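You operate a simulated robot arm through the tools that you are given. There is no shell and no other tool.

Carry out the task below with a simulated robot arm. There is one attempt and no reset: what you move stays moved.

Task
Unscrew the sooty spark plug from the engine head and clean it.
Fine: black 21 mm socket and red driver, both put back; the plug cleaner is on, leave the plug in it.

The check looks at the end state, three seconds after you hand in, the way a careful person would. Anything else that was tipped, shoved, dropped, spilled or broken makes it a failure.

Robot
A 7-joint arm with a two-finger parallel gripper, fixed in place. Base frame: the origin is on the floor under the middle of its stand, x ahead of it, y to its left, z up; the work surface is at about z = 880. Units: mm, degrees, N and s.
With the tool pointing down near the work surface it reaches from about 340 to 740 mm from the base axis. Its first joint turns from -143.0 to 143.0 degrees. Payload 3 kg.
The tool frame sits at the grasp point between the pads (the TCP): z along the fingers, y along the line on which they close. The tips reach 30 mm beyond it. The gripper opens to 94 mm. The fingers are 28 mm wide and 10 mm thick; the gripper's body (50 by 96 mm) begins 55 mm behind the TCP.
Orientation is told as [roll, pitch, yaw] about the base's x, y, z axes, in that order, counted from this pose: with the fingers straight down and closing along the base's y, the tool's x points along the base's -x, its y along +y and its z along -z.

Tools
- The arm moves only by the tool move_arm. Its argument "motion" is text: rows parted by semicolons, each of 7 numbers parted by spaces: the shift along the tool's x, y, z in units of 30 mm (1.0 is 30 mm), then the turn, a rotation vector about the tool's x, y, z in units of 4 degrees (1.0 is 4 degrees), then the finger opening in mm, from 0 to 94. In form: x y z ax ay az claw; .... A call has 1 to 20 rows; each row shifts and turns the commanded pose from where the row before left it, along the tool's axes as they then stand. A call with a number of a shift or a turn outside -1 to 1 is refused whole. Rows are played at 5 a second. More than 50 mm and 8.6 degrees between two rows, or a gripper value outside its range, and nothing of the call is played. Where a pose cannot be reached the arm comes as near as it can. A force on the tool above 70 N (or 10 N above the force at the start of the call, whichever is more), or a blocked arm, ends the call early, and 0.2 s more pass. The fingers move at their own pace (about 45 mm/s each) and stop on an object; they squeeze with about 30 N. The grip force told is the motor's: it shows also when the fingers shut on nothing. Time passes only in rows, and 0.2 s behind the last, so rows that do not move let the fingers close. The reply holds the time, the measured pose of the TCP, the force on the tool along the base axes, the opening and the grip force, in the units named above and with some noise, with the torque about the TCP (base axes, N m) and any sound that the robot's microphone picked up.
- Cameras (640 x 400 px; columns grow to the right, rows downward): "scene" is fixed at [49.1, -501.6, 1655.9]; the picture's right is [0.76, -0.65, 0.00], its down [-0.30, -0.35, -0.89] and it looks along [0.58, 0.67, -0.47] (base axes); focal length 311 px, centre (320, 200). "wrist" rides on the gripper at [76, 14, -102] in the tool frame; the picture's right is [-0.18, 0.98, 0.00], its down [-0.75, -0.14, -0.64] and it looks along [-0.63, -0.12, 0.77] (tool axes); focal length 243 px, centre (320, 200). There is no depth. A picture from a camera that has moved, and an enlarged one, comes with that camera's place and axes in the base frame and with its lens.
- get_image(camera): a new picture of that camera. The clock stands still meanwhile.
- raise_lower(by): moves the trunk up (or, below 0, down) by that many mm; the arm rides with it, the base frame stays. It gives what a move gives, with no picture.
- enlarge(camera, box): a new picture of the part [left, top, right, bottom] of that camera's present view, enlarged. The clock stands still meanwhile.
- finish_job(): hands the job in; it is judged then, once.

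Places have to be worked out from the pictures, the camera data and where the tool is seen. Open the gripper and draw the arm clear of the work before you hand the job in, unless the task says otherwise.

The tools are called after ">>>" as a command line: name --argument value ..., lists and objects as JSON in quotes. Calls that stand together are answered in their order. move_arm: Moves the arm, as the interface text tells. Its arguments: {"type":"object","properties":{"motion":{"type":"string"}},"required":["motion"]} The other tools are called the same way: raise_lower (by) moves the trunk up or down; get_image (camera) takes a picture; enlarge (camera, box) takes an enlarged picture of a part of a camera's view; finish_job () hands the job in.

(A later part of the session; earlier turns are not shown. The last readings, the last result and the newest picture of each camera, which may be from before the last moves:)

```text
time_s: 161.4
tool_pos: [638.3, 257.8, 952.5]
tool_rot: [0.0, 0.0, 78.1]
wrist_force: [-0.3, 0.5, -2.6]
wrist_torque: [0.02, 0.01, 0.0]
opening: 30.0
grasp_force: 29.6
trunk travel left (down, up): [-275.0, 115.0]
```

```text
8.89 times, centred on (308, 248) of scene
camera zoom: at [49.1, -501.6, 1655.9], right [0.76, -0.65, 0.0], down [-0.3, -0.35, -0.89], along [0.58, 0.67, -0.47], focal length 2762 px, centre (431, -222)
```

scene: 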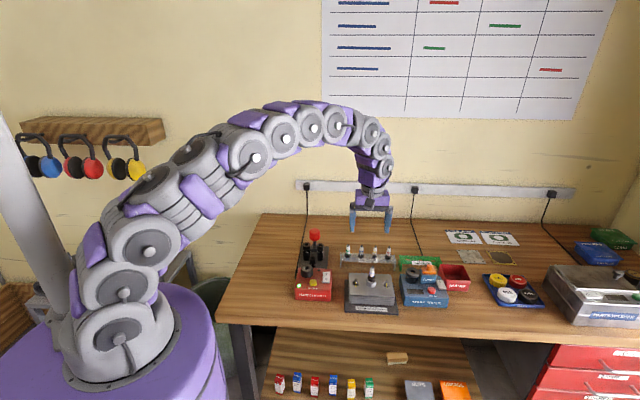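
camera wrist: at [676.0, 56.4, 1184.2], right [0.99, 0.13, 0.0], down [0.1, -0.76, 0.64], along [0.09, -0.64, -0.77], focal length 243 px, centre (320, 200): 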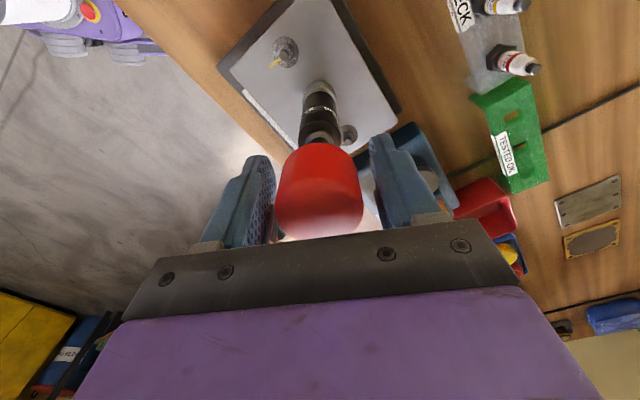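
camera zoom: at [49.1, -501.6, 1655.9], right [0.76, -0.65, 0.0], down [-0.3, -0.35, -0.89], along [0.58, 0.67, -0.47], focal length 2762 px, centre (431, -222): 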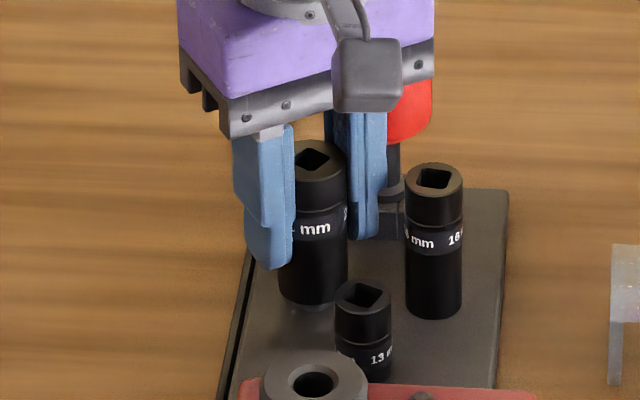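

>>> move_arm --motion "0 0 0.07 0 0 0 20; 0 0 0.07 0 0 0 20; 0 0 0.05 0 0 0 20; 0 0 0 0 0 0 20"

>>> enlarge --camera "scene" --box '[290, 225, 325, 270]'

```text
time_s: 162.4
tool_pos: [637.7, 258.1, 946.7]
tool_rot: [0.0, 0.0, 78.0]
wrist_force: [0.3, 0.7, -1.5]
wrist_torque: [0.01, 0.01, 0.04]
opening: 30.0
grasp_force: 30.0
trunk travel left (down, up): [-275.0, 115.0]
```

```text
8.89 times, centred on (308, 248) of scene
camera zoom: at [49.1, -501.6, 1655.9], right [0.76, -0.65, 0.0], down [-0.3, -0.35, -0.89], along [0.58, 0.67, -0.47], focal length 2762 px, centre (431, -222)
```

zoom: 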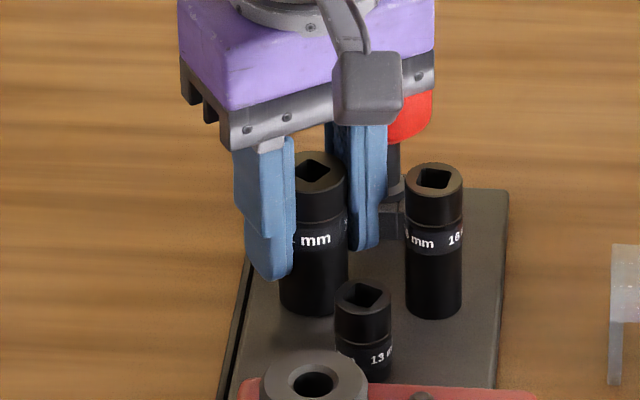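

>>> move_arm --motion "0 0 0.05 0 0 0 20; 0 0 0.05 0 0 0 20; 0 0 0 0 0 0 20"

```text
time_s: 163.2
tool_pos: [638.6, 259.0, 947.0]
tool_rot: [-0.2, -0.1, 78.1]
wrist_force: [-1.3, 2.6, 15.6]
wrist_torque: [0.25, 0.29, 0.05]
opening: 30.2
grasp_force: 30.2
trunk travel left (down, up): [-275.0, 115.0]
```

Seated on the tray (15 N). I open to 54 mm, as when I picked it up, and rise.

>>> move_arm --motion "0 0 -0.06 0 0 0 20; 0 0 0 0 0 0 54; 0 0 0 0 0 0 54; 0 0 0 0 0 0 54; 0 0 -0.7 0 0 0 54; 0 0 -1 0 0 0 54; 0 0 -1 0 0 0 54; 0 0 -1 0 0 0 54; 0 0 -1 0 0 0 54; 0 0 0 0 0 0 54"

>>> enlarge --camera "scene" --box '[285, 215, 335, 275]'

>>> get_image --camera "wrist"

```text
time_s: 165.4
tool_pos: [637.4, 259.4, 1088.8]
tool_rot: [0.0, 0.0, 78.1]
wrist_force: [-1.3, 0.5, -0.9]
wrist_torque: [0.0, 0.02, 0.01]
opening: 54.1
grasp_force: 0.1
trunk travel left (down, up): [-275.0, 115.0]
```

```text
6.67 times, centred on (310, 245) of scene
camera zoom: at [49.1, -501.6, 1655.9], right [0.76, -0.65, 0.0], down [-0.3, -0.35, -0.89], along [0.58, 0.67, -0.47], focal length 2071 px, centre (387, -100)
```

zoom: 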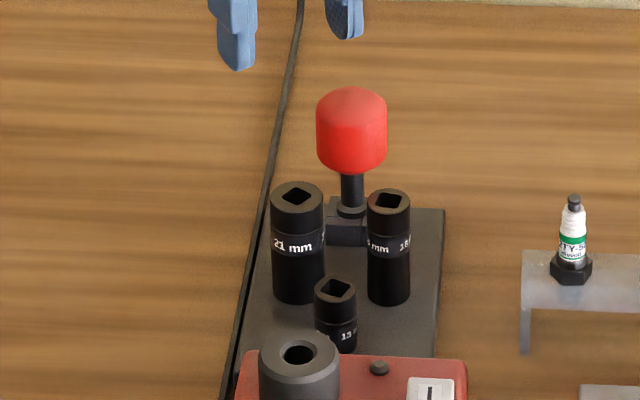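

```text
taken
camera wrist: at [607.9, 187.7, 1190.9], right [-0.92, 0.38, 0.0], down [0.29, 0.71, 0.64], along [0.25, 0.59, -0.77], focal length 243 px, centre (320, 200)
```

wrist: 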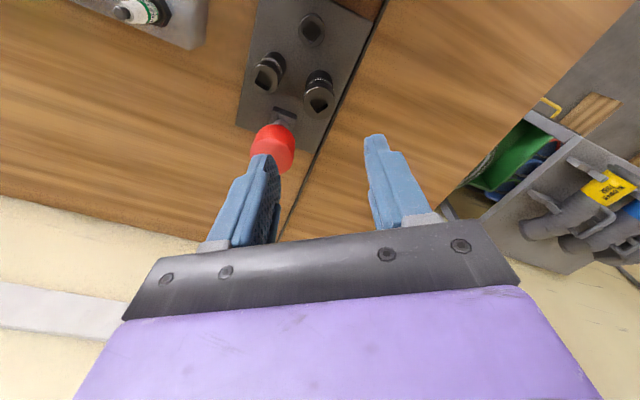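

Socket is back upright on its peg, driver in its holder. Now for the plug itself: I fly over to the engine again and turn to yaw 100° (fingers clear of the nuts).

>>> move_arm --motion "0.8747 -0.351 -0.1 0 0 0 54; 0.8747 -0.351 -0.1 0 0 0 54; 0.8747 -0.351 -0.1 0 0 0 54; 0.8747 -0.351 -0.1 0 0 0 54; 0.8747 -0.351 -0.1 0 0 0 54; 0.8747 -0.351 -0.1 0 0 0 54; 0.8747 -0.351 -0.1 0 0 0 54; 0.8747 -0.351 -0.1 0 0 0 54; 0.8747 -0.351 -0.1 0 0 0 54; 0.8747 -0.351 -0.1 0 0 0 54; 0 0 0 0 0 -1 54; 0 0 0 0 0 -1 54; 0 0 0 0 0 -1 54; 0 0 0 0 0 -1 54; 0 0 0 0 0 -1 54; 0 0 0 0 0 -0.5 54; 0 0 0 0 0 0 54; 0 0 0 0 0 0 54"

>>> get_image --camera "wrist"

>>> enlarge --camera "wrist" --box '[280, 50, 360, 140]'

>>> enlarge --camera "scene" --box '[362, 262, 382, 290]'

```text
time_s: 169.2
tool_pos: [686.1, -21.0, 1117.3]
tool_rot: [0.1, 0.0, 100.2]
wrist_force: [-0.4, -0.7, -1.3]
wrist_torque: [0.02, 0.0, 0.04]
opening: 54.0
grasp_force: 0.0
trunk travel left (down, up): [-275.0, 115.0]
```

```text
taken
camera wrist: at [686.4, -97.9, 1219.3], right [-1.0, 0.01, 0.0], down [0.01, 0.77, 0.64], along [0.01, 0.64, -0.77], focal length 243 px, centre (320, 200)
```

wrist: 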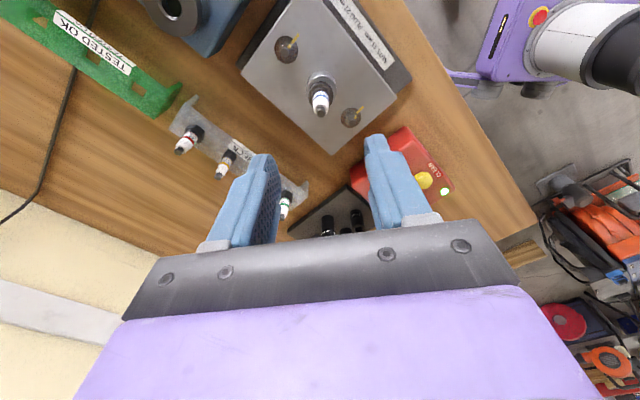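

```text
4.44 times, centred on (320, 95) of wrist
camera zoom: at [686.4, -97.9, 1219.3], right [-1.0, 0.01, 0.0], down [0.01, 0.77, 0.64], along [0.01, 0.64, -0.77], focal length 1078 px, centre (320, 667)
```

zoom: 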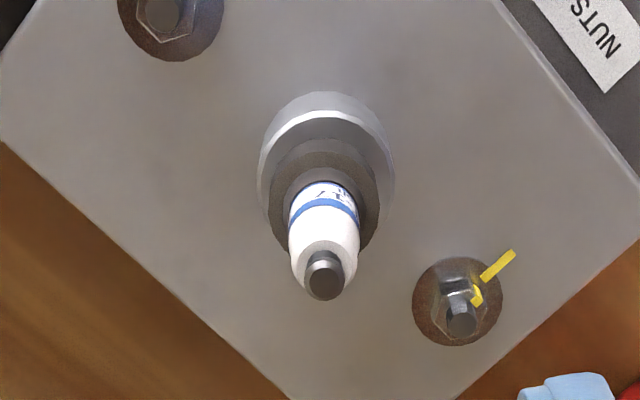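

```text
14.29 times, centred on (372, 276) of scene
camera zoom: at [49.1, -501.6, 1655.9], right [0.76, -0.65, 0.0], down [-0.3, -0.35, -0.89], along [0.58, 0.67, -0.47], focal length 4438 px, centre (-423, -886)
```

zoom: 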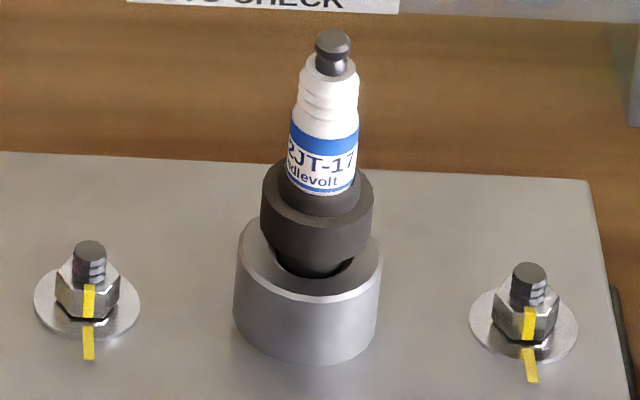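

The plug stands upright, loose, about 6 mm proud of its seat. I descend to grip its 26 mm collar with the fingertips just above the collar's lower edge.

>>> move_arm --motion "0 0.027 1 0 0 0 54; 0 0 1 0 0 0 54; 0 0 1 0 0 0 54; 0 0 0.9 0 0 0 54; 0 0 0 0 0 0 54; 0 0 0 0 0 0 54"

>>> enlarge --camera "scene" --box '[355, 255, 390, 290]'

>>> get_image --camera "wrist"

```text
time_s: 170.6
tool_pos: [685.1, -23.0, 1000.0]
tool_rot: [0.0, 0.0, 100.0]
wrist_force: [1.4, 0.1, 0.2]
wrist_torque: [0.02, -0.01, 0.0]
opening: 54.1
grasp_force: 0.1
trunk travel left (down, up): [-275.0, 115.0]
```

```text
11.43 times, centred on (372, 272) of scene
camera zoom: at [49.1, -501.6, 1655.9], right [0.76, -0.65, 0.0], down [-0.3, -0.35, -0.89], along [0.58, 0.67, -0.47], focal length 3551 px, centre (-280, -629)
```

zoom: 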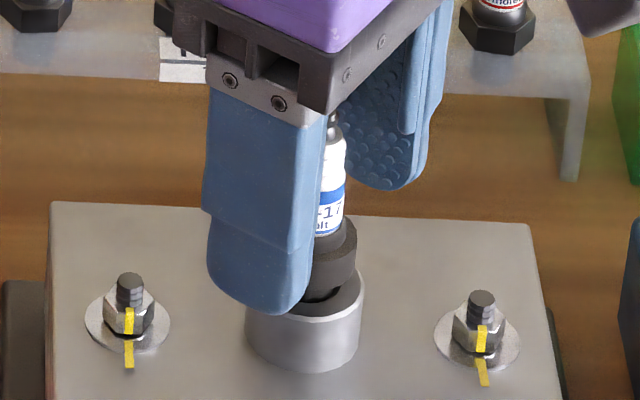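

```text
taken
camera wrist: at [684.6, -100.4, 1101.7], right [-1.0, 0.01, 0.0], down [0.01, 0.77, 0.64], along [0.01, 0.64, -0.77], focal length 243 px, centre (320, 200)
```

wrist: 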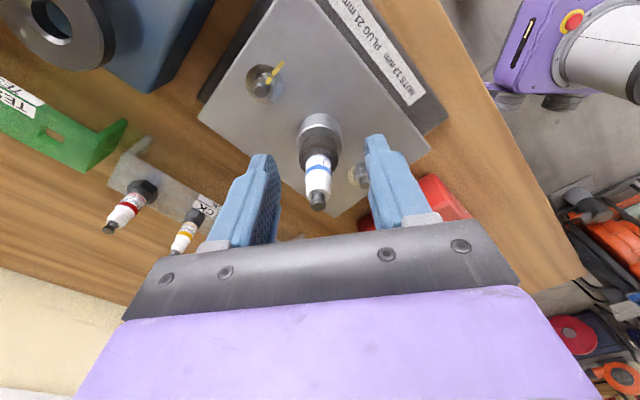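

>>> move_arm --motion "0 0 0.38 0 0 0 54; 0 0 0 0 0 0 54; 0 0 0 0 0 0 54"

>>> enlarge --camera "wrist" --box '[240, 100, 400, 240]'

>>> enlarge --camera "scene" --box '[355, 262, 390, 292]'

```text
time_s: 171.4
tool_pos: [685.7, -22.7, 988.2]
tool_rot: [0.0, 0.0, 100.0]
wrist_force: [1.0, 0.4, 0.2]
wrist_torque: [0.03, -0.01, -0.03]
opening: 53.8
grasp_force: 0.1
trunk travel left (down, up): [-275.0, 115.0]
```

```text
2.86 times, centred on (320, 170) of wrist
camera zoom: at [684.7, -100.2, 1090.4], right [-1.0, 0.01, 0.0], down [0.01, 0.77, 0.64], along [0.01, 0.64, -0.77], focal length 693 px, centre (320, 286)
```

zoom: 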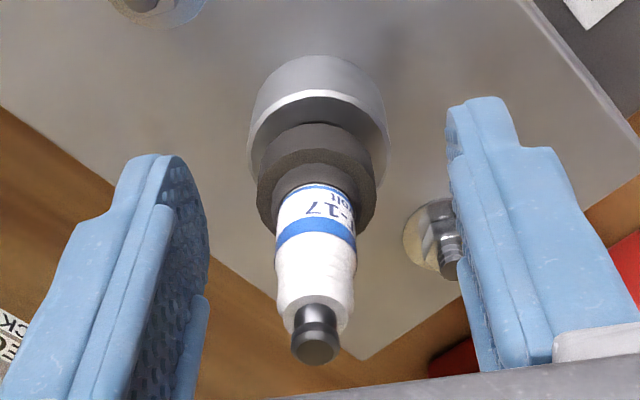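

```text
13.33 times, centred on (372, 277) of scene
camera zoom: at [49.1, -501.6, 1655.9], right [0.76, -0.65, 0.0], down [-0.3, -0.35, -0.89], along [0.58, 0.67, -0.47], focal length 4142 px, centre (-380, -827)
```

zoom: 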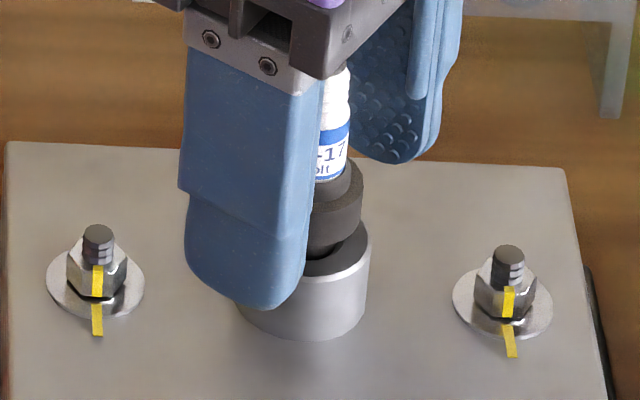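

The collar sits between the fingertip pads, well centred. I close on it.

>>> move_arm --motion "0 0 0 0 0 0 12; 0 0 0 0 0 0 12; 0 0 0 0 0 0 12; 0 0 0 0 0 0 12; 0 0 0 0 0 0 12"

>>> enlarge --camera "wrist" --box '[240, 100, 400, 240]'

>>> enlarge --camera "scene" --box '[355, 262, 390, 292]'

```text
time_s: 172.6
tool_pos: [685.9, -22.1, 988.8]
tool_rot: [0.0, 0.0, 100.1]
wrist_force: [0.9, -0.5, 0.5]
wrist_torque: [-0.01, -0.05, 0.03]
opening: 19.5
grasp_force: 29.6
trunk travel left (down, up): [-275.0, 115.0]
```

```text
2.86 times, centred on (320, 170) of wrist
camera zoom: at [684.5, -100.2, 1090.5], right [-1.0, 0.01, 0.0], down [0.01, 0.77, 0.64], along [0.01, 0.64, -0.77], focal length 693 px, centre (320, 286)
```

zoom: 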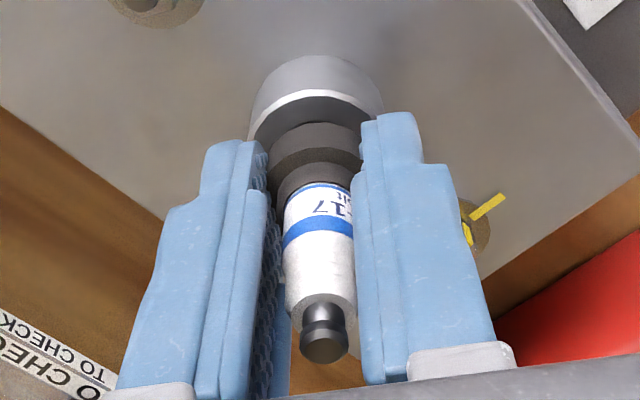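

```text
13.33 times, centred on (372, 277) of scene
camera zoom: at [49.1, -501.6, 1655.9], right [0.76, -0.65, 0.0], down [-0.3, -0.35, -0.89], along [0.58, 0.67, -0.47], focal length 4142 px, centre (-380, -827)
```

zoom: 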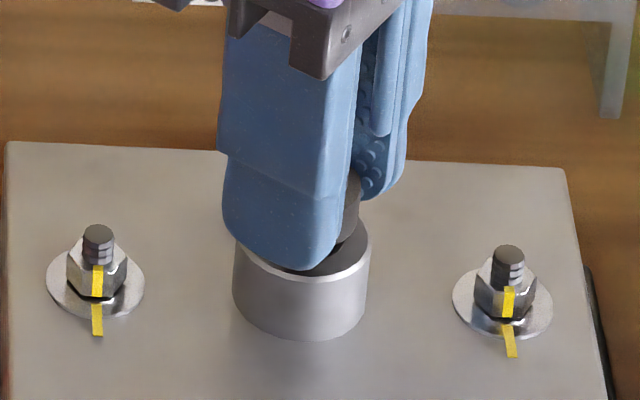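

The opening reads 19.5 mm: the fingers hold the shell just above the wide collar — good, since the collar will also let me push down. I lift slowly and check.

>>> move_arm --motion "0 0 -0.1 0 0 0 12; 0 0 -0.2 0 0 0 12; 0 0 -0.3 0 0 0 12; 0 0 -0.4 0 0 0 12; 0 0 0 0 0 0 12"

>>> enlarge --camera "scene" --box '[355, 250, 390, 292]'

>>> enlarge --camera "wrist" --box '[240, 60, 400, 240]'

```text
time_s: 173.8
tool_pos: [685.5, -20.7, 1018.3]
tool_rot: [0.0, 0.0, 100.1]
wrist_force: [-0.5, 0.1, -0.5]
wrist_torque: [-0.02, 0.0, -0.02]
opening: 19.6
grasp_force: 29.9
trunk travel left (down, up): [-275.0, 115.0]
```

```text
9.52 times, centred on (372, 271) of scene
camera zoom: at [49.1, -501.6, 1655.9], right [0.76, -0.65, 0.0], down [-0.3, -0.35, -0.89], along [0.58, 0.67, -0.47], focal length 2959 px, centre (-180, -476)
```

zoom: 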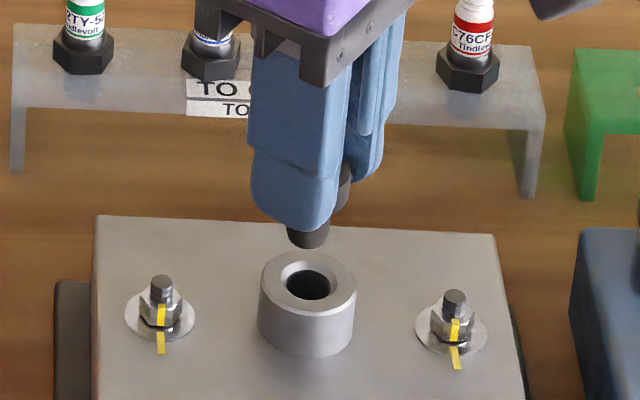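

```text
2.22 times, centred on (320, 150) of wrist
camera zoom: at [685.1, -97.1, 1120.9], right [-1.0, 0.01, 0.0], down [0.01, 0.77, 0.64], along [0.01, 0.64, -0.77], focal length 539 px, centre (320, 311)
```

zoom: 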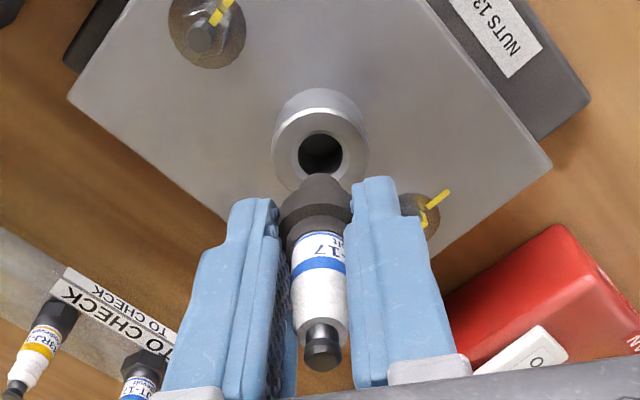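

The plug is out and hangs straight in the fingers. I lift further and look at its lower end.

>>> move_arm --motion "0 0 -1 0 0 0 12; 0 0 -1 0 0 0 12; 0 0 -0.5 0 0 0 12; 0 0 0 0 0 0 12; 0 0 0 0 0 0 12"

>>> enlarge --camera "scene" --box '[350, 220, 395, 280]'

>>> enlarge --camera "scene" --box '[362, 240, 386, 264]'

>>> enlarge --camera "wrist" --box '[260, 60, 380, 240]'

```text
time_s: 175.0
tool_pos: [685.3, -20.4, 1094.2]
tool_rot: [0.1, 0.0, 100.1]
wrist_force: [0.3, -0.4, -0.3]
wrist_torque: [0.01, 0.0, 0.0]
opening: 19.7
grasp_force: 30.1
trunk travel left (down, up): [-275.0, 115.0]
```

```text
6.67 times, centred on (372, 250) of scene
camera zoom: at [49.1, -501.6, 1655.9], right [0.76, -0.65, 0.0], down [-0.3, -0.35, -0.89], along [0.58, 0.67, -0.47], focal length 2071 px, centre (-30, -133)
```

zoom: 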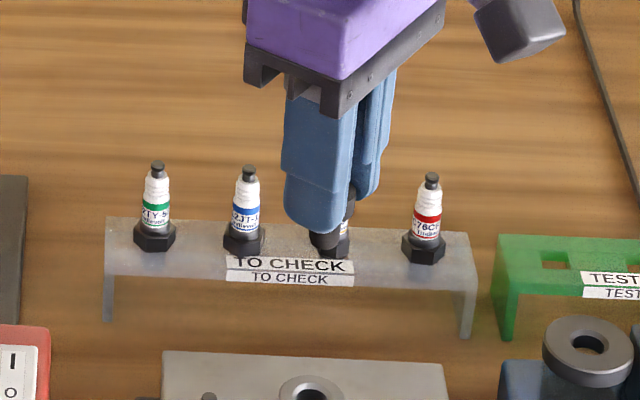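

```text
16.00 times, centred on (374, 252) of scene
camera zoom: at [49.1, -501.6, 1655.9], right [0.76, -0.65, 0.0], down [-0.3, -0.35, -0.89], along [0.58, 0.67, -0.47], focal length 4971 px, centre (-544, -632)
```

zoom: 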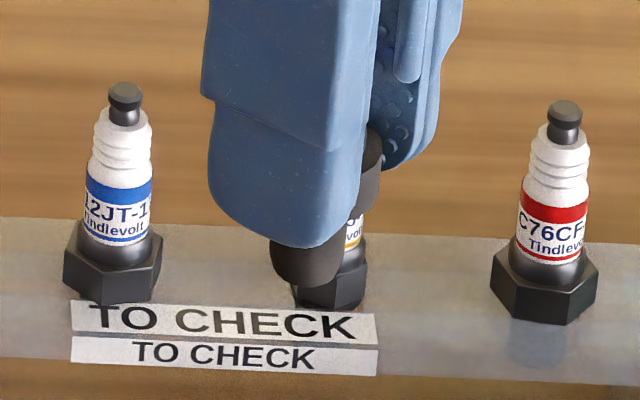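

```text
2.22 times, centred on (320, 150) of wrist
camera zoom: at [685.1, -97.5, 1197.1], right [-1.0, 0.01, 0.0], down [0.01, 0.77, 0.64], along [0.01, 0.64, -0.77], focal length 539 px, centre (320, 311)
```

zoom: 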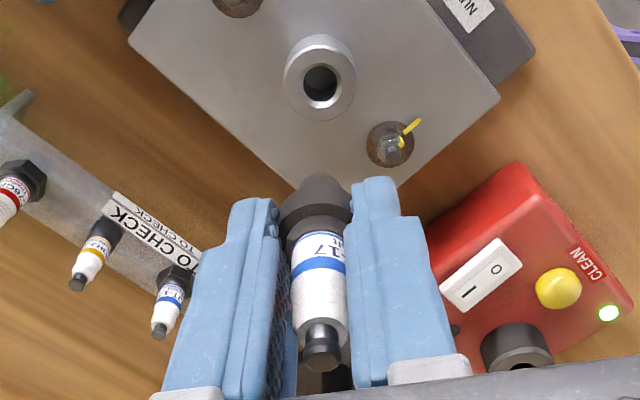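

The plug's nose reaches about 55 mm below the TCP. I carry it over the cleaner's collar, at about (558, 157), keeping height, then turn to yaw 20° for better views.

>>> move_arm --motion "-0.821 0.4 0 0 0 0 12; -0.821 0.4 0 0 0 0 12; -0.821 0.4 0 0 0 0 12; -0.821 0.4 0 0 0 0 12; -0.821 0.4 0 0 0 0 12; -0.821 0.4 0 0 0 0 12; -0.821 0.4 0 0 0 0 12; -0.821 0.4 0 0 0 0 12; 0 0 0 0 0 0 12"

>>> move_arm --motion "0 0 0 0 0 1 12; 0 0 0 0 0 1 12; 0 0 0 0 0 1 12; 0 0 0 0 0 1 12; 0 0 0 0 0 1 12; 0 0 0 0 0 1 12; 0 0 0 0 0 1 12; 0 0 0 0 0 1 12; 0 0 0 0 0 1 12; 0 0 0 0 0 1 12; 0 0 0 0 0 1 12; 0 0 0 0 0 1 12; 0 0 0 0 0 1 12; 0 0 0 0 0 1 12; 0 0 0 0 0 1 12; 0 0 0 0 0 1 12; 0 0 0 0 0 1 12; 0 0 0 0 0 1 12; 0 0 0 0 0 1 12; 0 0 0 0 0 1 12"

>>> get_image --camera "wrist"

>>> enlarge --camera "wrist" --box '[270, 40, 370, 160]'

>>> enlarge --camera "scene" --box '[285, 225, 340, 290]'

```text
time_s: 177.0
tool_pos: [556.4, 156.7, 1095.0]
tool_rot: [0.0, 0.0, 100.2]
wrist_force: [0.1, -0.4, 0.1]
wrist_torque: [-0.01, -0.01, 0.0]
opening: 19.2
grasp_force: 30.0
trunk travel left (down, up): [-275.0, 115.0]
```

```text
time_s: 181.2
tool_pos: [557.2, 157.3, 1094.0]
tool_rot: [0.0, 0.0, 20.0]
wrist_force: [0.5, 0.6, -0.4]
wrist_torque: [-0.02, 0.01, 0.02]
opening: 19.4
grasp_force: 30.4
trunk travel left (down, up): [-275.0, 115.0]
```

```text
taken
camera wrist: at [480.1, 144.6, 1196.2], right [-0.16, 0.99, 0.0], down [0.76, 0.13, 0.64], along [0.63, 0.1, -0.77], focal length 243 px, centre (320, 200)
```

wrist: 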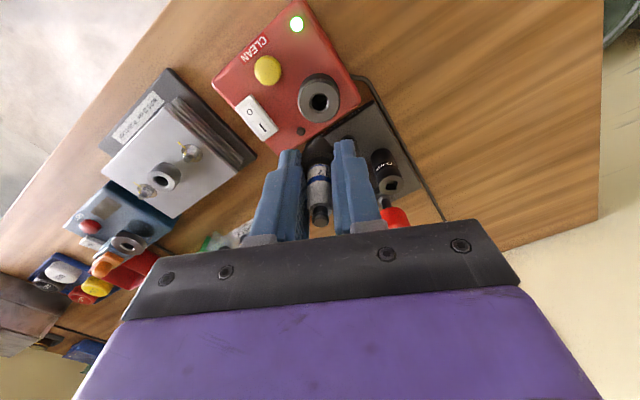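

```text
3.33 times, centred on (320, 100) of wrist
camera zoom: at [480.1, 144.6, 1196.2], right [-0.16, 0.99, 0.0], down [0.76, 0.13, 0.64], along [0.63, 0.1, -0.77], focal length 809 px, centre (320, 533)
```

zoom: 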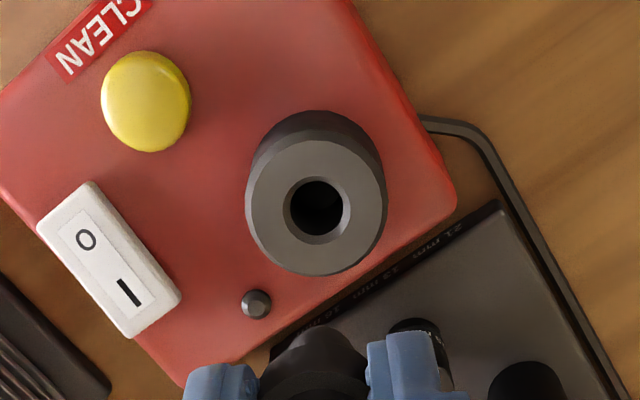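

```text
6.15 times, centred on (312, 258) of scene
camera zoom: at [49.1, -501.6, 1655.9], right [0.76, -0.65, 0.0], down [-0.3, -0.35, -0.89], along [0.58, 0.67, -0.47], focal length 1912 px, centre (366, -154)
```

zoom: 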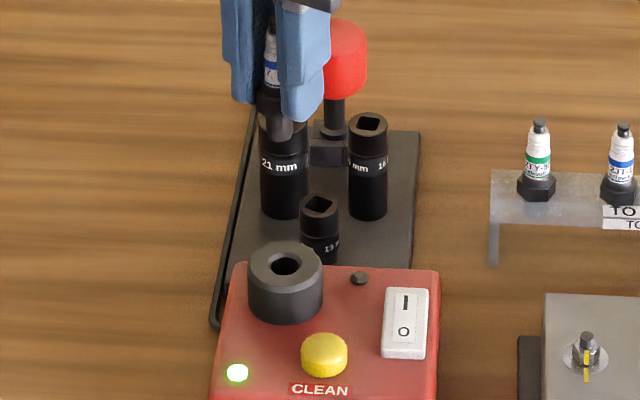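

Plug and hole line up laterally in both views. I lower to just above the collar and check again.

>>> move_arm --motion "0 0 1 0 0 0 12; 0 0 1 0 0 0 12; 0 0 0.5 0 0 0 12; 0 0 0 0 0 0 12; 0 0 0 0 0 0 12"

>>> enlarge --camera "wrist" --box '[280, 70, 360, 170]'

>>> enlarge --camera "scene" --box '[294, 242, 324, 282]'

```text
time_s: 182.4
tool_pos: [555.7, 157.4, 1019.4]
tool_rot: [-0.1, 0.0, 20.1]
wrist_force: [0.2, -0.3, -1.4]
wrist_torque: [0.01, 0.03, -0.03]
opening: 19.7
grasp_force: 29.9
trunk travel left (down, up): [-275.0, 115.0]
```

```text
4.00 times, centred on (320, 120) of wrist
camera zoom: at [480.0, 144.3, 1120.4], right [-0.16, 0.99, 0.0], down [0.76, 0.13, 0.64], along [0.63, 0.11, -0.77], focal length 970 px, centre (320, 520)
```

zoom: 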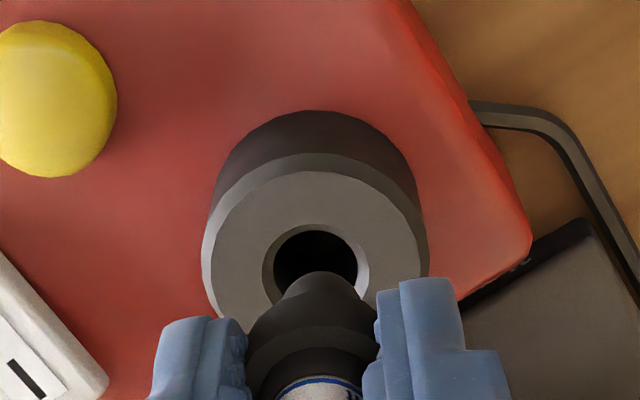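

```text
10.00 times, centred on (309, 262) of scene
camera zoom: at [49.1, -501.6, 1655.9], right [0.76, -0.65, 0.0], down [-0.3, -0.35, -0.89], along [0.58, 0.67, -0.47], focal length 3107 px, centre (430, -420)
```

zoom: 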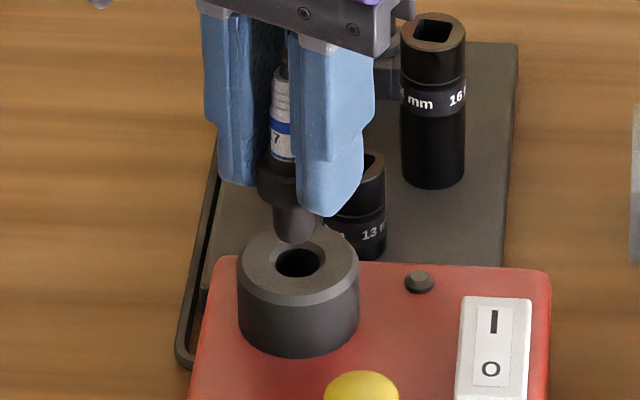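

I correct by −1.2 mm in tool y and lower until the nose is just above the hole.

>>> move_arm --motion "0 -0.04 0.2 0 0 0 12; 0 0 0.15 0 0 0 12; 0 0 0 0 0 0 12; 0 0 0 0 0 0 12"

>>> enlarge --camera "wrist" --box '[290, 100, 350, 160]'

>>> enlarge --camera "scene" --box '[297, 252, 320, 280]'

```text
time_s: 183.4
tool_pos: [557.3, 156.7, 1008.9]
tool_rot: [0.0, 0.0, 20.1]
wrist_force: [0.5, 0.2, -0.6]
wrist_torque: [-0.03, -0.01, -0.01]
opening: 19.3
grasp_force: 29.9
trunk travel left (down, up): [-275.0, 115.0]
```

```text
6.67 times, centred on (320, 130) of wrist
camera zoom: at [480.5, 143.5, 1110.5], right [-0.16, 0.99, 0.0], down [0.76, 0.13, 0.64], along [0.63, 0.11, -0.77], focal length 1618 px, centre (320, 667)
```

zoom: 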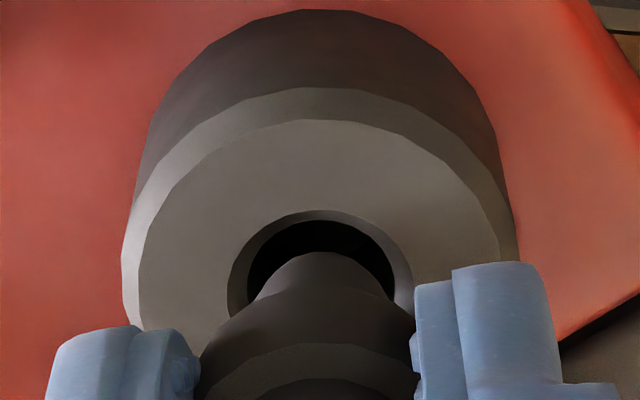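

```text
14.29 times, centred on (308, 266) of scene
camera zoom: at [49.1, -501.6, 1655.9], right [0.76, -0.65, 0.0], down [-0.3, -0.35, -0.89], along [0.58, 0.67, -0.47], focal length 4438 px, centre (484, -743)
```

zoom: 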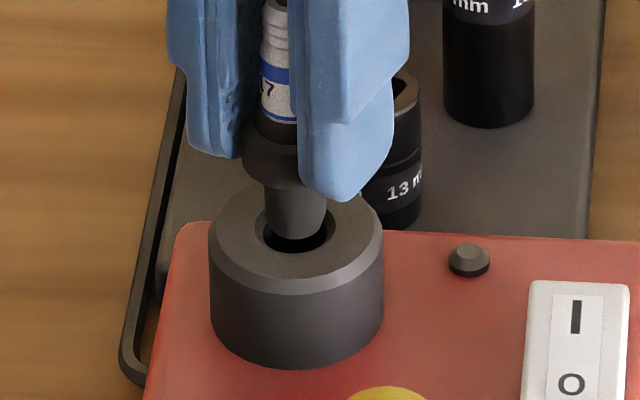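

Nose and hole coincide now, about 3 mm apart in height. A small nudge (+0.6 mm in x), then I lower gently into the hole.

>>> move_arm --motion "0.02 0 0.1 0 0 0 12; 0 0 0.07 0 0 0 12; 0 0 0.07 0 0 0 12; 0 0 0 0 0 0 12"

>>> enlarge --camera "scene" --box '[297, 252, 320, 280]'

>>> enlarge --camera "wrist" --box '[290, 100, 350, 160]'

```text
time_s: 184.4
tool_pos: [557.2, 154.9, 1001.7]
tool_rot: [0.0, 0.0, 20.1]
wrist_force: [0.5, 0.0, -0.1]
wrist_torque: [0.03, 0.01, 0.01]
opening: 19.5
grasp_force: 29.6
trunk travel left (down, up): [-275.0, 115.0]
```

```text
14.29 times, centred on (308, 266) of scene
camera zoom: at [49.1, -501.6, 1655.9], right [0.76, -0.65, 0.0], down [-0.3, -0.35, -0.89], along [0.58, 0.67, -0.47], focal length 4438 px, centre (484, -743)
```

zoom: 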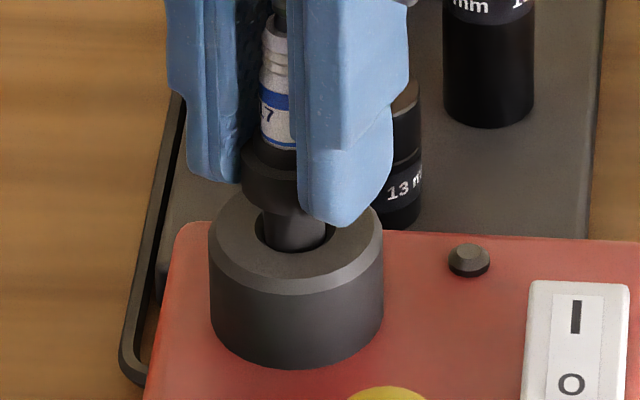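

```text
6.67 times, centred on (320, 130) of wrist
camera zoom: at [479.7, 142.9, 1103.7], right [-0.16, 0.99, 0.0], down [0.76, 0.13, 0.64], along [0.63, 0.11, -0.77], focal length 1618 px, centre (320, 667)
```

zoom: 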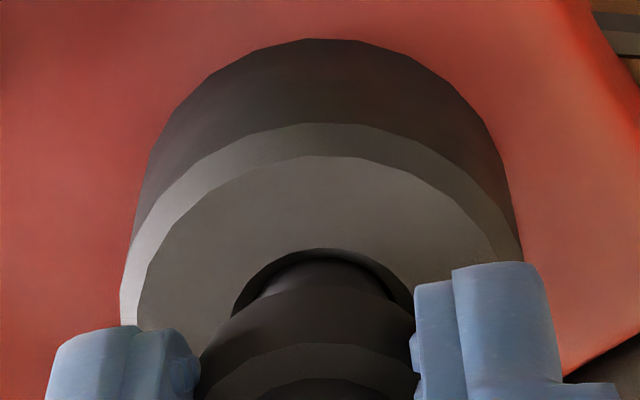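

The nose is entering the hole with no force. I continue down.

>>> move_arm --motion "0 0 0.08 0 0 0 12; 0 0 0.08 0 0 0 12; 0 0 0.08 0 0 0 12; 0 0 0 0 0 0 12"

>>> enlarge --camera "scene" --box '[297, 252, 320, 280]'

```text
time_s: 185.4
tool_pos: [556.5, 156.5, 993.2]
tool_rot: [-0.1, 0.0, 20.2]
wrist_force: [-0.1, -0.8, -0.6]
wrist_torque: [-0.04, -0.02, 0.01]
opening: 19.5
grasp_force: 29.6
trunk travel left (down, up): [-275.0, 115.0]
```

```text
14.29 times, centred on (308, 266) of scene
camera zoom: at [49.1, -501.6, 1655.9], right [0.76, -0.65, 0.0], down [-0.3, -0.35, -0.89], along [0.58, 0.67, -0.47], focal length 4438 px, centre (484, -743)
```

zoom: 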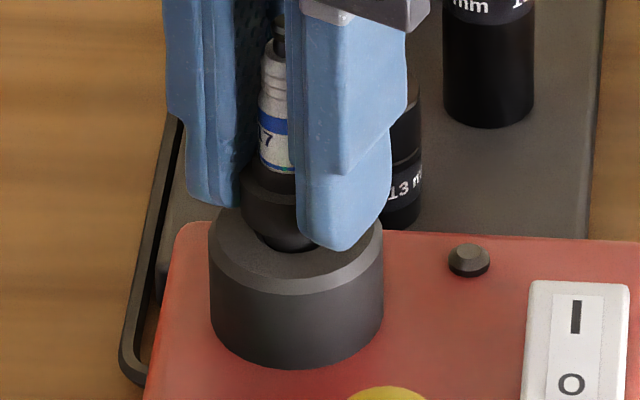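

>>> move_arm --motion "0 0 0.06 0 0 0 12; 0 0 0.06 0 0 0 12; 0 0 0 0 0 0 12"

>>> enlarge --camera "scene" --box '[297, 252, 320, 280]'

```text
time_s: 186.2
tool_pos: [556.2, 156.4, 990.7]
tool_rot: [0.0, 0.0, 20.1]
wrist_force: [-1.4, -0.1, -0.8]
wrist_torque: [-0.03, -0.01, -0.02]
opening: 19.2
grasp_force: 29.7
trunk travel left (down, up): [-275.0, 115.0]
```

```text
14.29 times, centred on (308, 266) of scene
camera zoom: at [49.1, -501.6, 1655.9], right [0.76, -0.65, 0.0], down [-0.3, -0.35, -0.89], along [0.58, 0.67, -0.47], focal length 4438 px, centre (484, -743)
```

zoom: 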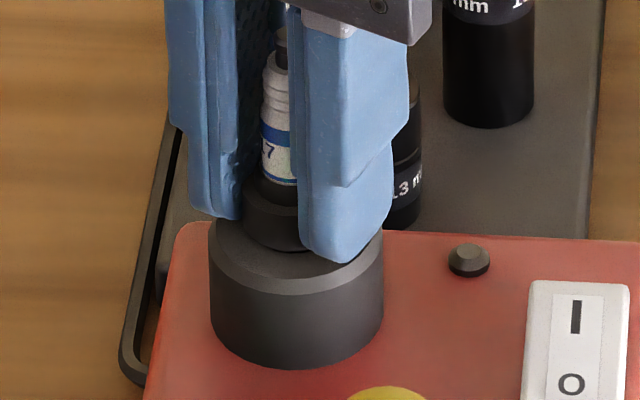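

>>> move_arm --motion "0 0 0.05 0 0 0 12; 0 0 0.05 0 0 0 12; 0 0 0 0 0 0 12"

>>> enlarge --camera "scene" --box '[297, 252, 320, 280]'

```text
time_s: 187.0
tool_pos: [556.4, 155.9, 987.5]
tool_rot: [-0.1, -0.1, 20.1]
wrist_force: [0.2, 1.5, 12.2]
wrist_torque: [0.14, 0.18, -0.12]
opening: 19.3
grasp_force: 30.2
trunk travel left (down, up): [-275.0, 115.0]
```

```text
14.29 times, centred on (308, 266) of scene
camera zoom: at [49.1, -501.6, 1655.9], right [0.76, -0.65, 0.0], down [-0.3, -0.35, -0.89], along [0.58, 0.67, -0.47], focal length 4438 px, centre (484, -743)
```

zoom: 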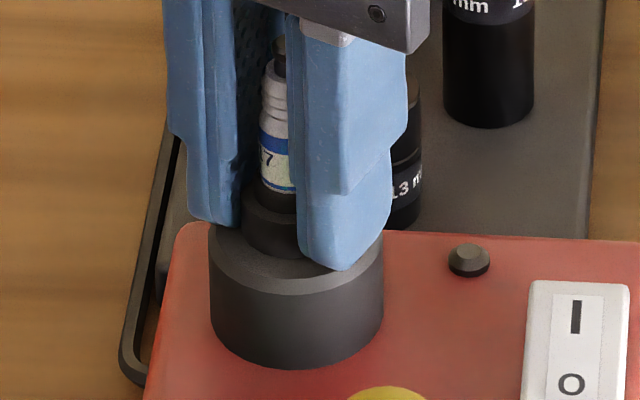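

Seated on the collar (12 N). I open and rise straight up, then look.

>>> move_arm --motion "0 0 0.03 0 0 0 12; 0 0 -0.05 0 0 0 46; 0 0 0 0 0 0 46; 0 0 0 0 0 0 46; 0 0 -0.5 0 0 0 46; 0 0 -1 0 0 0 46; 0 0 -1 0 0 0 46; 0 0 -1 0 0 0 46; 0 0 0 0 0 0 46"

>>> enlarge --camera "scene" --box '[290, 235, 340, 305]'

>>> enlarge --camera "wrist" --box '[200, 20, 380, 160]'

```text
time_s: 189.0
tool_pos: [558.7, 156.9, 1092.8]
tool_rot: [0.1, 0.1, 20.1]
wrist_force: [-0.6, -0.8, -0.7]
wrist_torque: [-0.02, -0.02, 0.03]
opening: 46.1
grasp_force: 0.0
trunk travel left (down, up): [-275.0, 115.0]
```

```text
5.71 times, centred on (315, 270) of scene
camera zoom: at [49.1, -501.6, 1655.9], right [0.76, -0.65, 0.0], down [-0.3, -0.35, -0.89], along [0.58, 0.67, -0.47], focal length 1775 px, centre (349, -200)
```

zoom: 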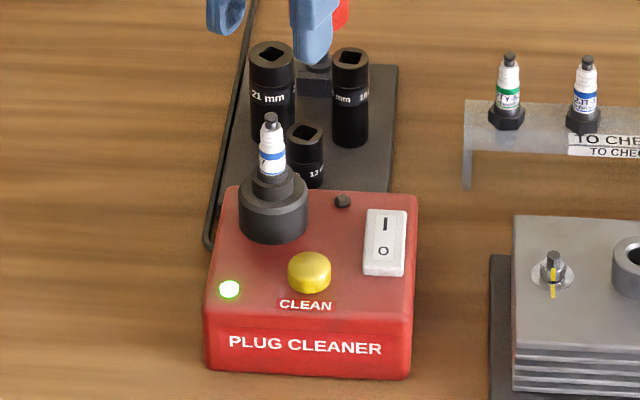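

```text
2.86 times, centred on (290, 90) of wrist
camera zoom: at [481.6, 143.7, 1194.7], right [-0.16, 0.99, 0.0], down [0.76, 0.13, 0.64], along [0.63, 0.11, -0.77], focal length 693 px, centre (406, 514)
```

zoom: 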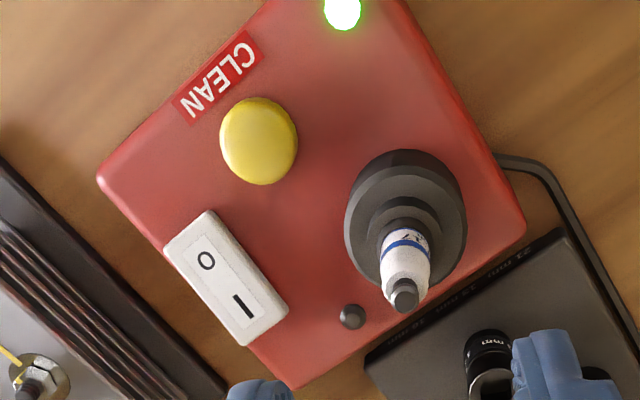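

The plug stands properly in the cleaner, light green. Next I press the yellow CLEAN button, near (543, 104), top about z 936: move over it, close the fingers, and turn to yaw 73° so the hand stays clear of the plug.

>>> move_arm --motion "0.52 -0.73 0 0 0 0 20; 0.52 -0.73 0 0 0 0 0; 0 0 0 0 0 -1 0; 0 0 0 0 0 -1 0; 0 0 0 0 0 -1 0; 0 0 0 0 0 -1 0; 0 0 0 0 0 -1 0; 0 0 0 0 0 -1 0; 0 0 0 0 0 -1 0; 0 0 0 0 0 -1 0; 0 0 0 0 0 -1 0; 0 0 0 0 0 -1 0; 0 0 0 0 0 -1 0; 0 0 0 0 0 -1 0; 0 0 0 0 0 -1 0; 0 0 0 0 0 -0.25 0; 0 0 0 0 0 0 0; 0 0 0 0 0 0 0"

>>> get_image --camera "wrist"

>>> enlarge --camera "scene" --box '[280, 210, 345, 305]'

```text
time_s: 192.8
tool_pos: [541.1, 104.5, 1093.3]
tool_rot: [-0.1, 0.0, 73.1]
wrist_force: [-0.5, 0.1, 0.3]
wrist_torque: [0.02, 0.0, -0.01]
opening: 0.0
grasp_force: 29.8
trunk travel left (down, up): [-275.0, 115.0]
```

```text
taken
camera wrist: at [506.1, 35.4, 1195.5], right [-0.89, 0.46, 0.0], down [0.35, 0.68, 0.64], along [0.3, 0.57, -0.77], focal length 243 px, centre (320, 200)
```

wrist: 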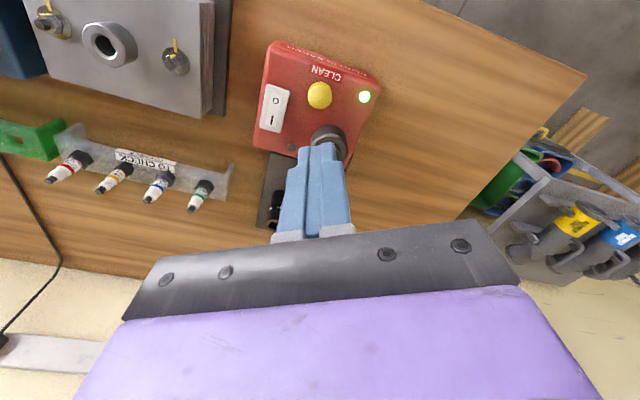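

```text
4.21 times, centred on (312, 258) of scene
camera zoom: at [49.1, -501.6, 1655.9], right [0.76, -0.65, 0.0], down [-0.3, -0.35, -0.89], along [0.58, 0.67, -0.47], focal length 1308 px, centre (352, -42)
```

zoom: 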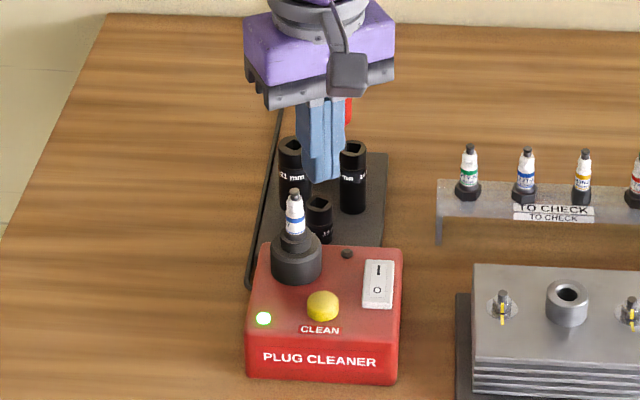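

The closed fingertips are right over the button in both views. I lower to just above it.

>>> move_arm --motion "0 0 1 0 0 0 0; 0 0 1 0 0 0 0; 0 0 1 0 0 0 0; 0 0 0.85 0 0 0 0; 0 0 0 0 0 0 0; 0 0 0 0 0 0 0"

>>> enlarge --camera "scene" --box '[285, 235, 340, 305]'

>>> enlarge --camera "wrist" --box '[240, 60, 400, 200]'

```text
time_s: 194.2
tool_pos: [543.0, 102.6, 976.2]
tool_rot: [0.0, 0.0, 73.1]
wrist_force: [0.2, -0.9, 1.1]
wrist_torque: [-0.02, 0.03, 0.02]
opening: 0.1
grasp_force: 30.2
trunk travel left (down, up): [-275.0, 115.0]
```

```text
5.71 times, centred on (312, 270) of scene
camera zoom: at [49.1, -501.6, 1655.9], right [0.76, -0.65, 0.0], down [-0.3, -0.35, -0.89], along [0.58, 0.67, -0.47], focal length 1775 px, centre (363, -200)
```

zoom: 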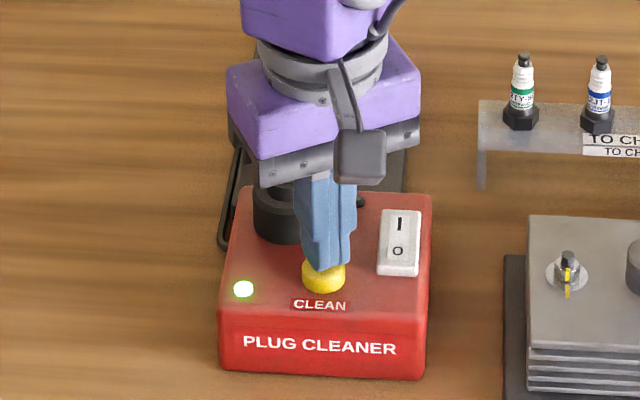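

```text
2.86 times, centred on (320, 130) of wrist
camera zoom: at [507.1, 34.5, 1079.1], right [-0.89, 0.46, 0.0], down [0.35, 0.68, 0.64], along [0.3, 0.57, -0.77], focal length 693 px, centre (320, 400)
```

zoom: 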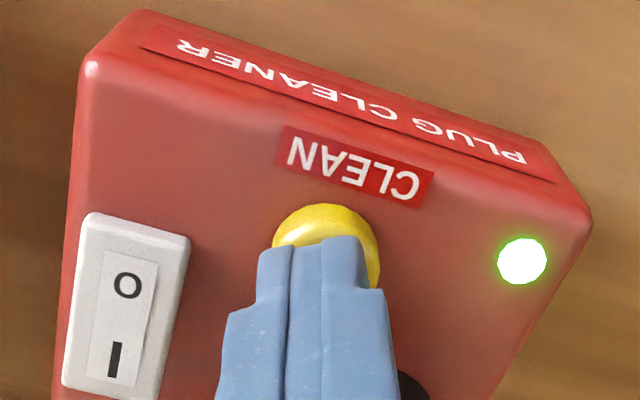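

>>> move_arm --motion "0 0 0.1 0 0 0 0; 0 0 0.1 0 0 0 0; 0 0 0.07 0 0 0 0; 0 0 0 0 0 0 0"

```text
time_s: 195.2
tool_pos: [542.8, 103.9, 969.3]
tool_rot: [0.0, 0.0, 73.1]
wrist_force: [-0.9, -1.5, 2.2]
wrist_torque: [-0.04, 0.04, -0.03]
opening: 0.2
grasp_force: 30.2
trunk travel left (down, up): [-275.0, 115.0]
heard: click
```

A click: the button responded. I hold a moment and listen/look for the cleaning cycle.

>>> move_arm --motion "0 0 0 0 0 0 0; 0 0 0 0 0 0 0; 0 0 0 0 0 0 0; 0 0 0 0 0 0 0; 0 0 0 0 0 0 0"

>>> enlarge --camera "scene" --box '[285, 235, 340, 305]'

>>> enlarge --camera "wrist" --box '[240, 60, 400, 200]'

```text
time_s: 196.4
tool_pos: [543.5, 103.9, 968.4]
tool_rot: [0.0, 0.0, 73.1]
wrist_force: [-0.1, -0.7, 2.2]
wrist_torque: [0.01, 0.06, 0.0]
opening: 0.1
grasp_force: 30.2
trunk travel left (down, up): [-275.0, 115.0]
```

```text
5.71 times, centred on (312, 270) of scene
camera zoom: at [49.1, -501.6, 1655.9], right [0.76, -0.65, 0.0], down [-0.3, -0.35, -0.89], along [0.58, 0.67, -0.47], focal length 1775 px, centre (363, -200)
```

zoom: 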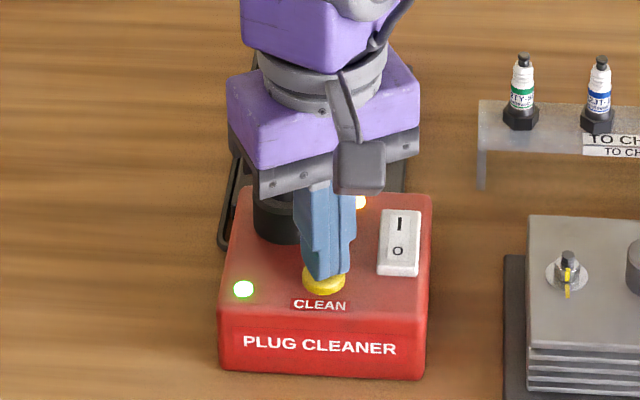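

```text
2.86 times, centred on (320, 130) of wrist
camera zoom: at [507.5, 35.3, 1071.5], right [-0.89, 0.46, 0.0], down [0.35, 0.68, 0.64], along [0.3, 0.57, -0.77], focal length 693 px, centre (320, 400)
```

zoom: 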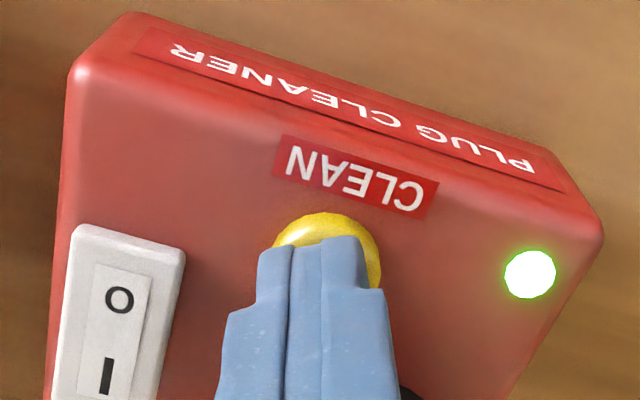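

The small lamp (formerly dark) now glows: the cleaning cycle is running. I release the button, rise clear and wait.

>>> move_arm --motion "0 0 -0.3 0 0 0 0; 0 0 -0.7 0 0 0 0; 0 0 -1 0 0 0 0; 0 0 -1 0 0 0 0; 0 0 -1 0 0 0 0; 0 0 0 0 0 0 0"

>>> enlarge --camera "scene" --box '[285, 235, 340, 305]'

```text
time_s: 197.8
tool_pos: [543.1, 104.1, 1089.6]
tool_rot: [0.0, 0.0, 73.2]
wrist_force: [-0.3, -0.2, 0.6]
wrist_torque: [-0.02, 0.0, 0.0]
opening: 0.2
grasp_force: 30.0
trunk travel left (down, up): [-275.0, 115.0]
```

```text
5.71 times, centred on (312, 270) of scene
camera zoom: at [49.1, -501.6, 1655.9], right [0.76, -0.65, 0.0], down [-0.3, -0.35, -0.89], along [0.58, 0.67, -0.47], focal length 1775 px, centre (363, -200)
```

zoom: 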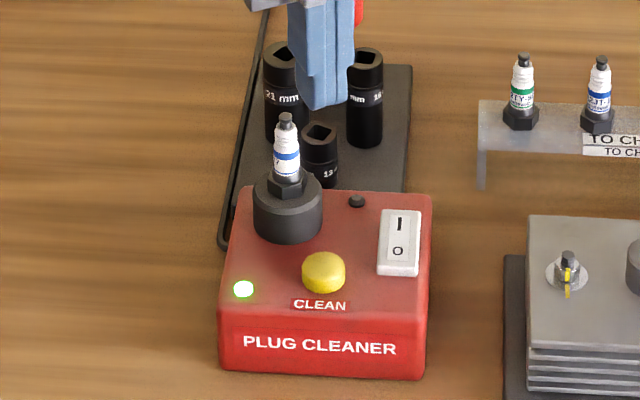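

The lamp is off again. I zoom in on the plug to see whether it is clean.

>>> enlarge --camera "scene" --box '[300, 248, 320, 280]'

>>> get_image --camera "wrist"

>>> get_image --camera "scene"

```text
12.50 times, centred on (310, 264) of scene
camera zoom: at [49.1, -501.6, 1655.9], right [0.76, -0.65, 0.0], down [-0.3, -0.35, -0.89], along [0.58, 0.67, -0.47], focal length 3884 px, centre (445, -600)
```

zoom: 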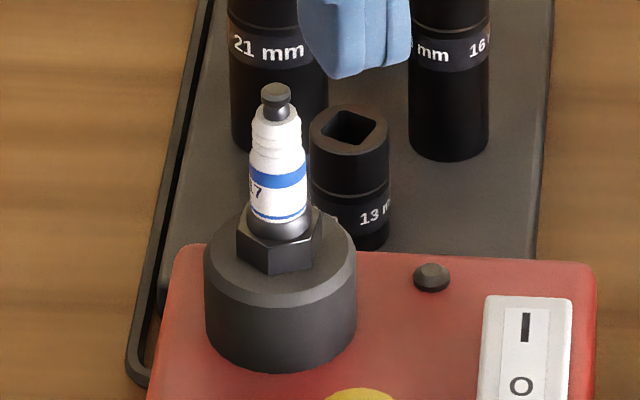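

```text
taken
camera wrist: at [507.0, 36.0, 1192.1], right [-0.89, 0.46, 0.0], down [0.35, 0.68, 0.64], along [0.3, 0.57, -0.77], focal length 243 px, centre (320, 200)
```

wrist: 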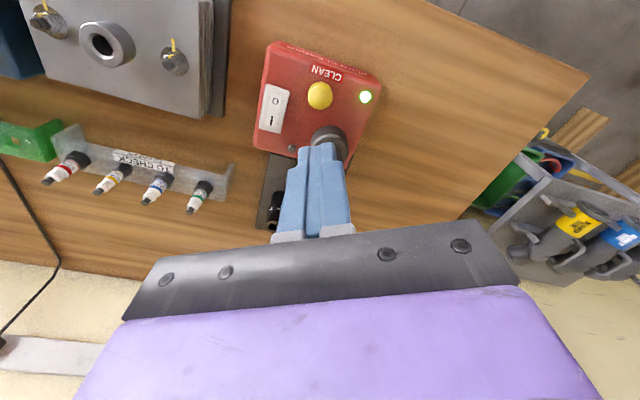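

```text
taken
```

scene: 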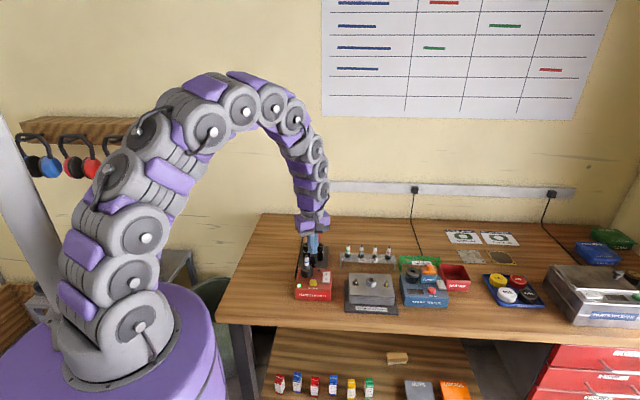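

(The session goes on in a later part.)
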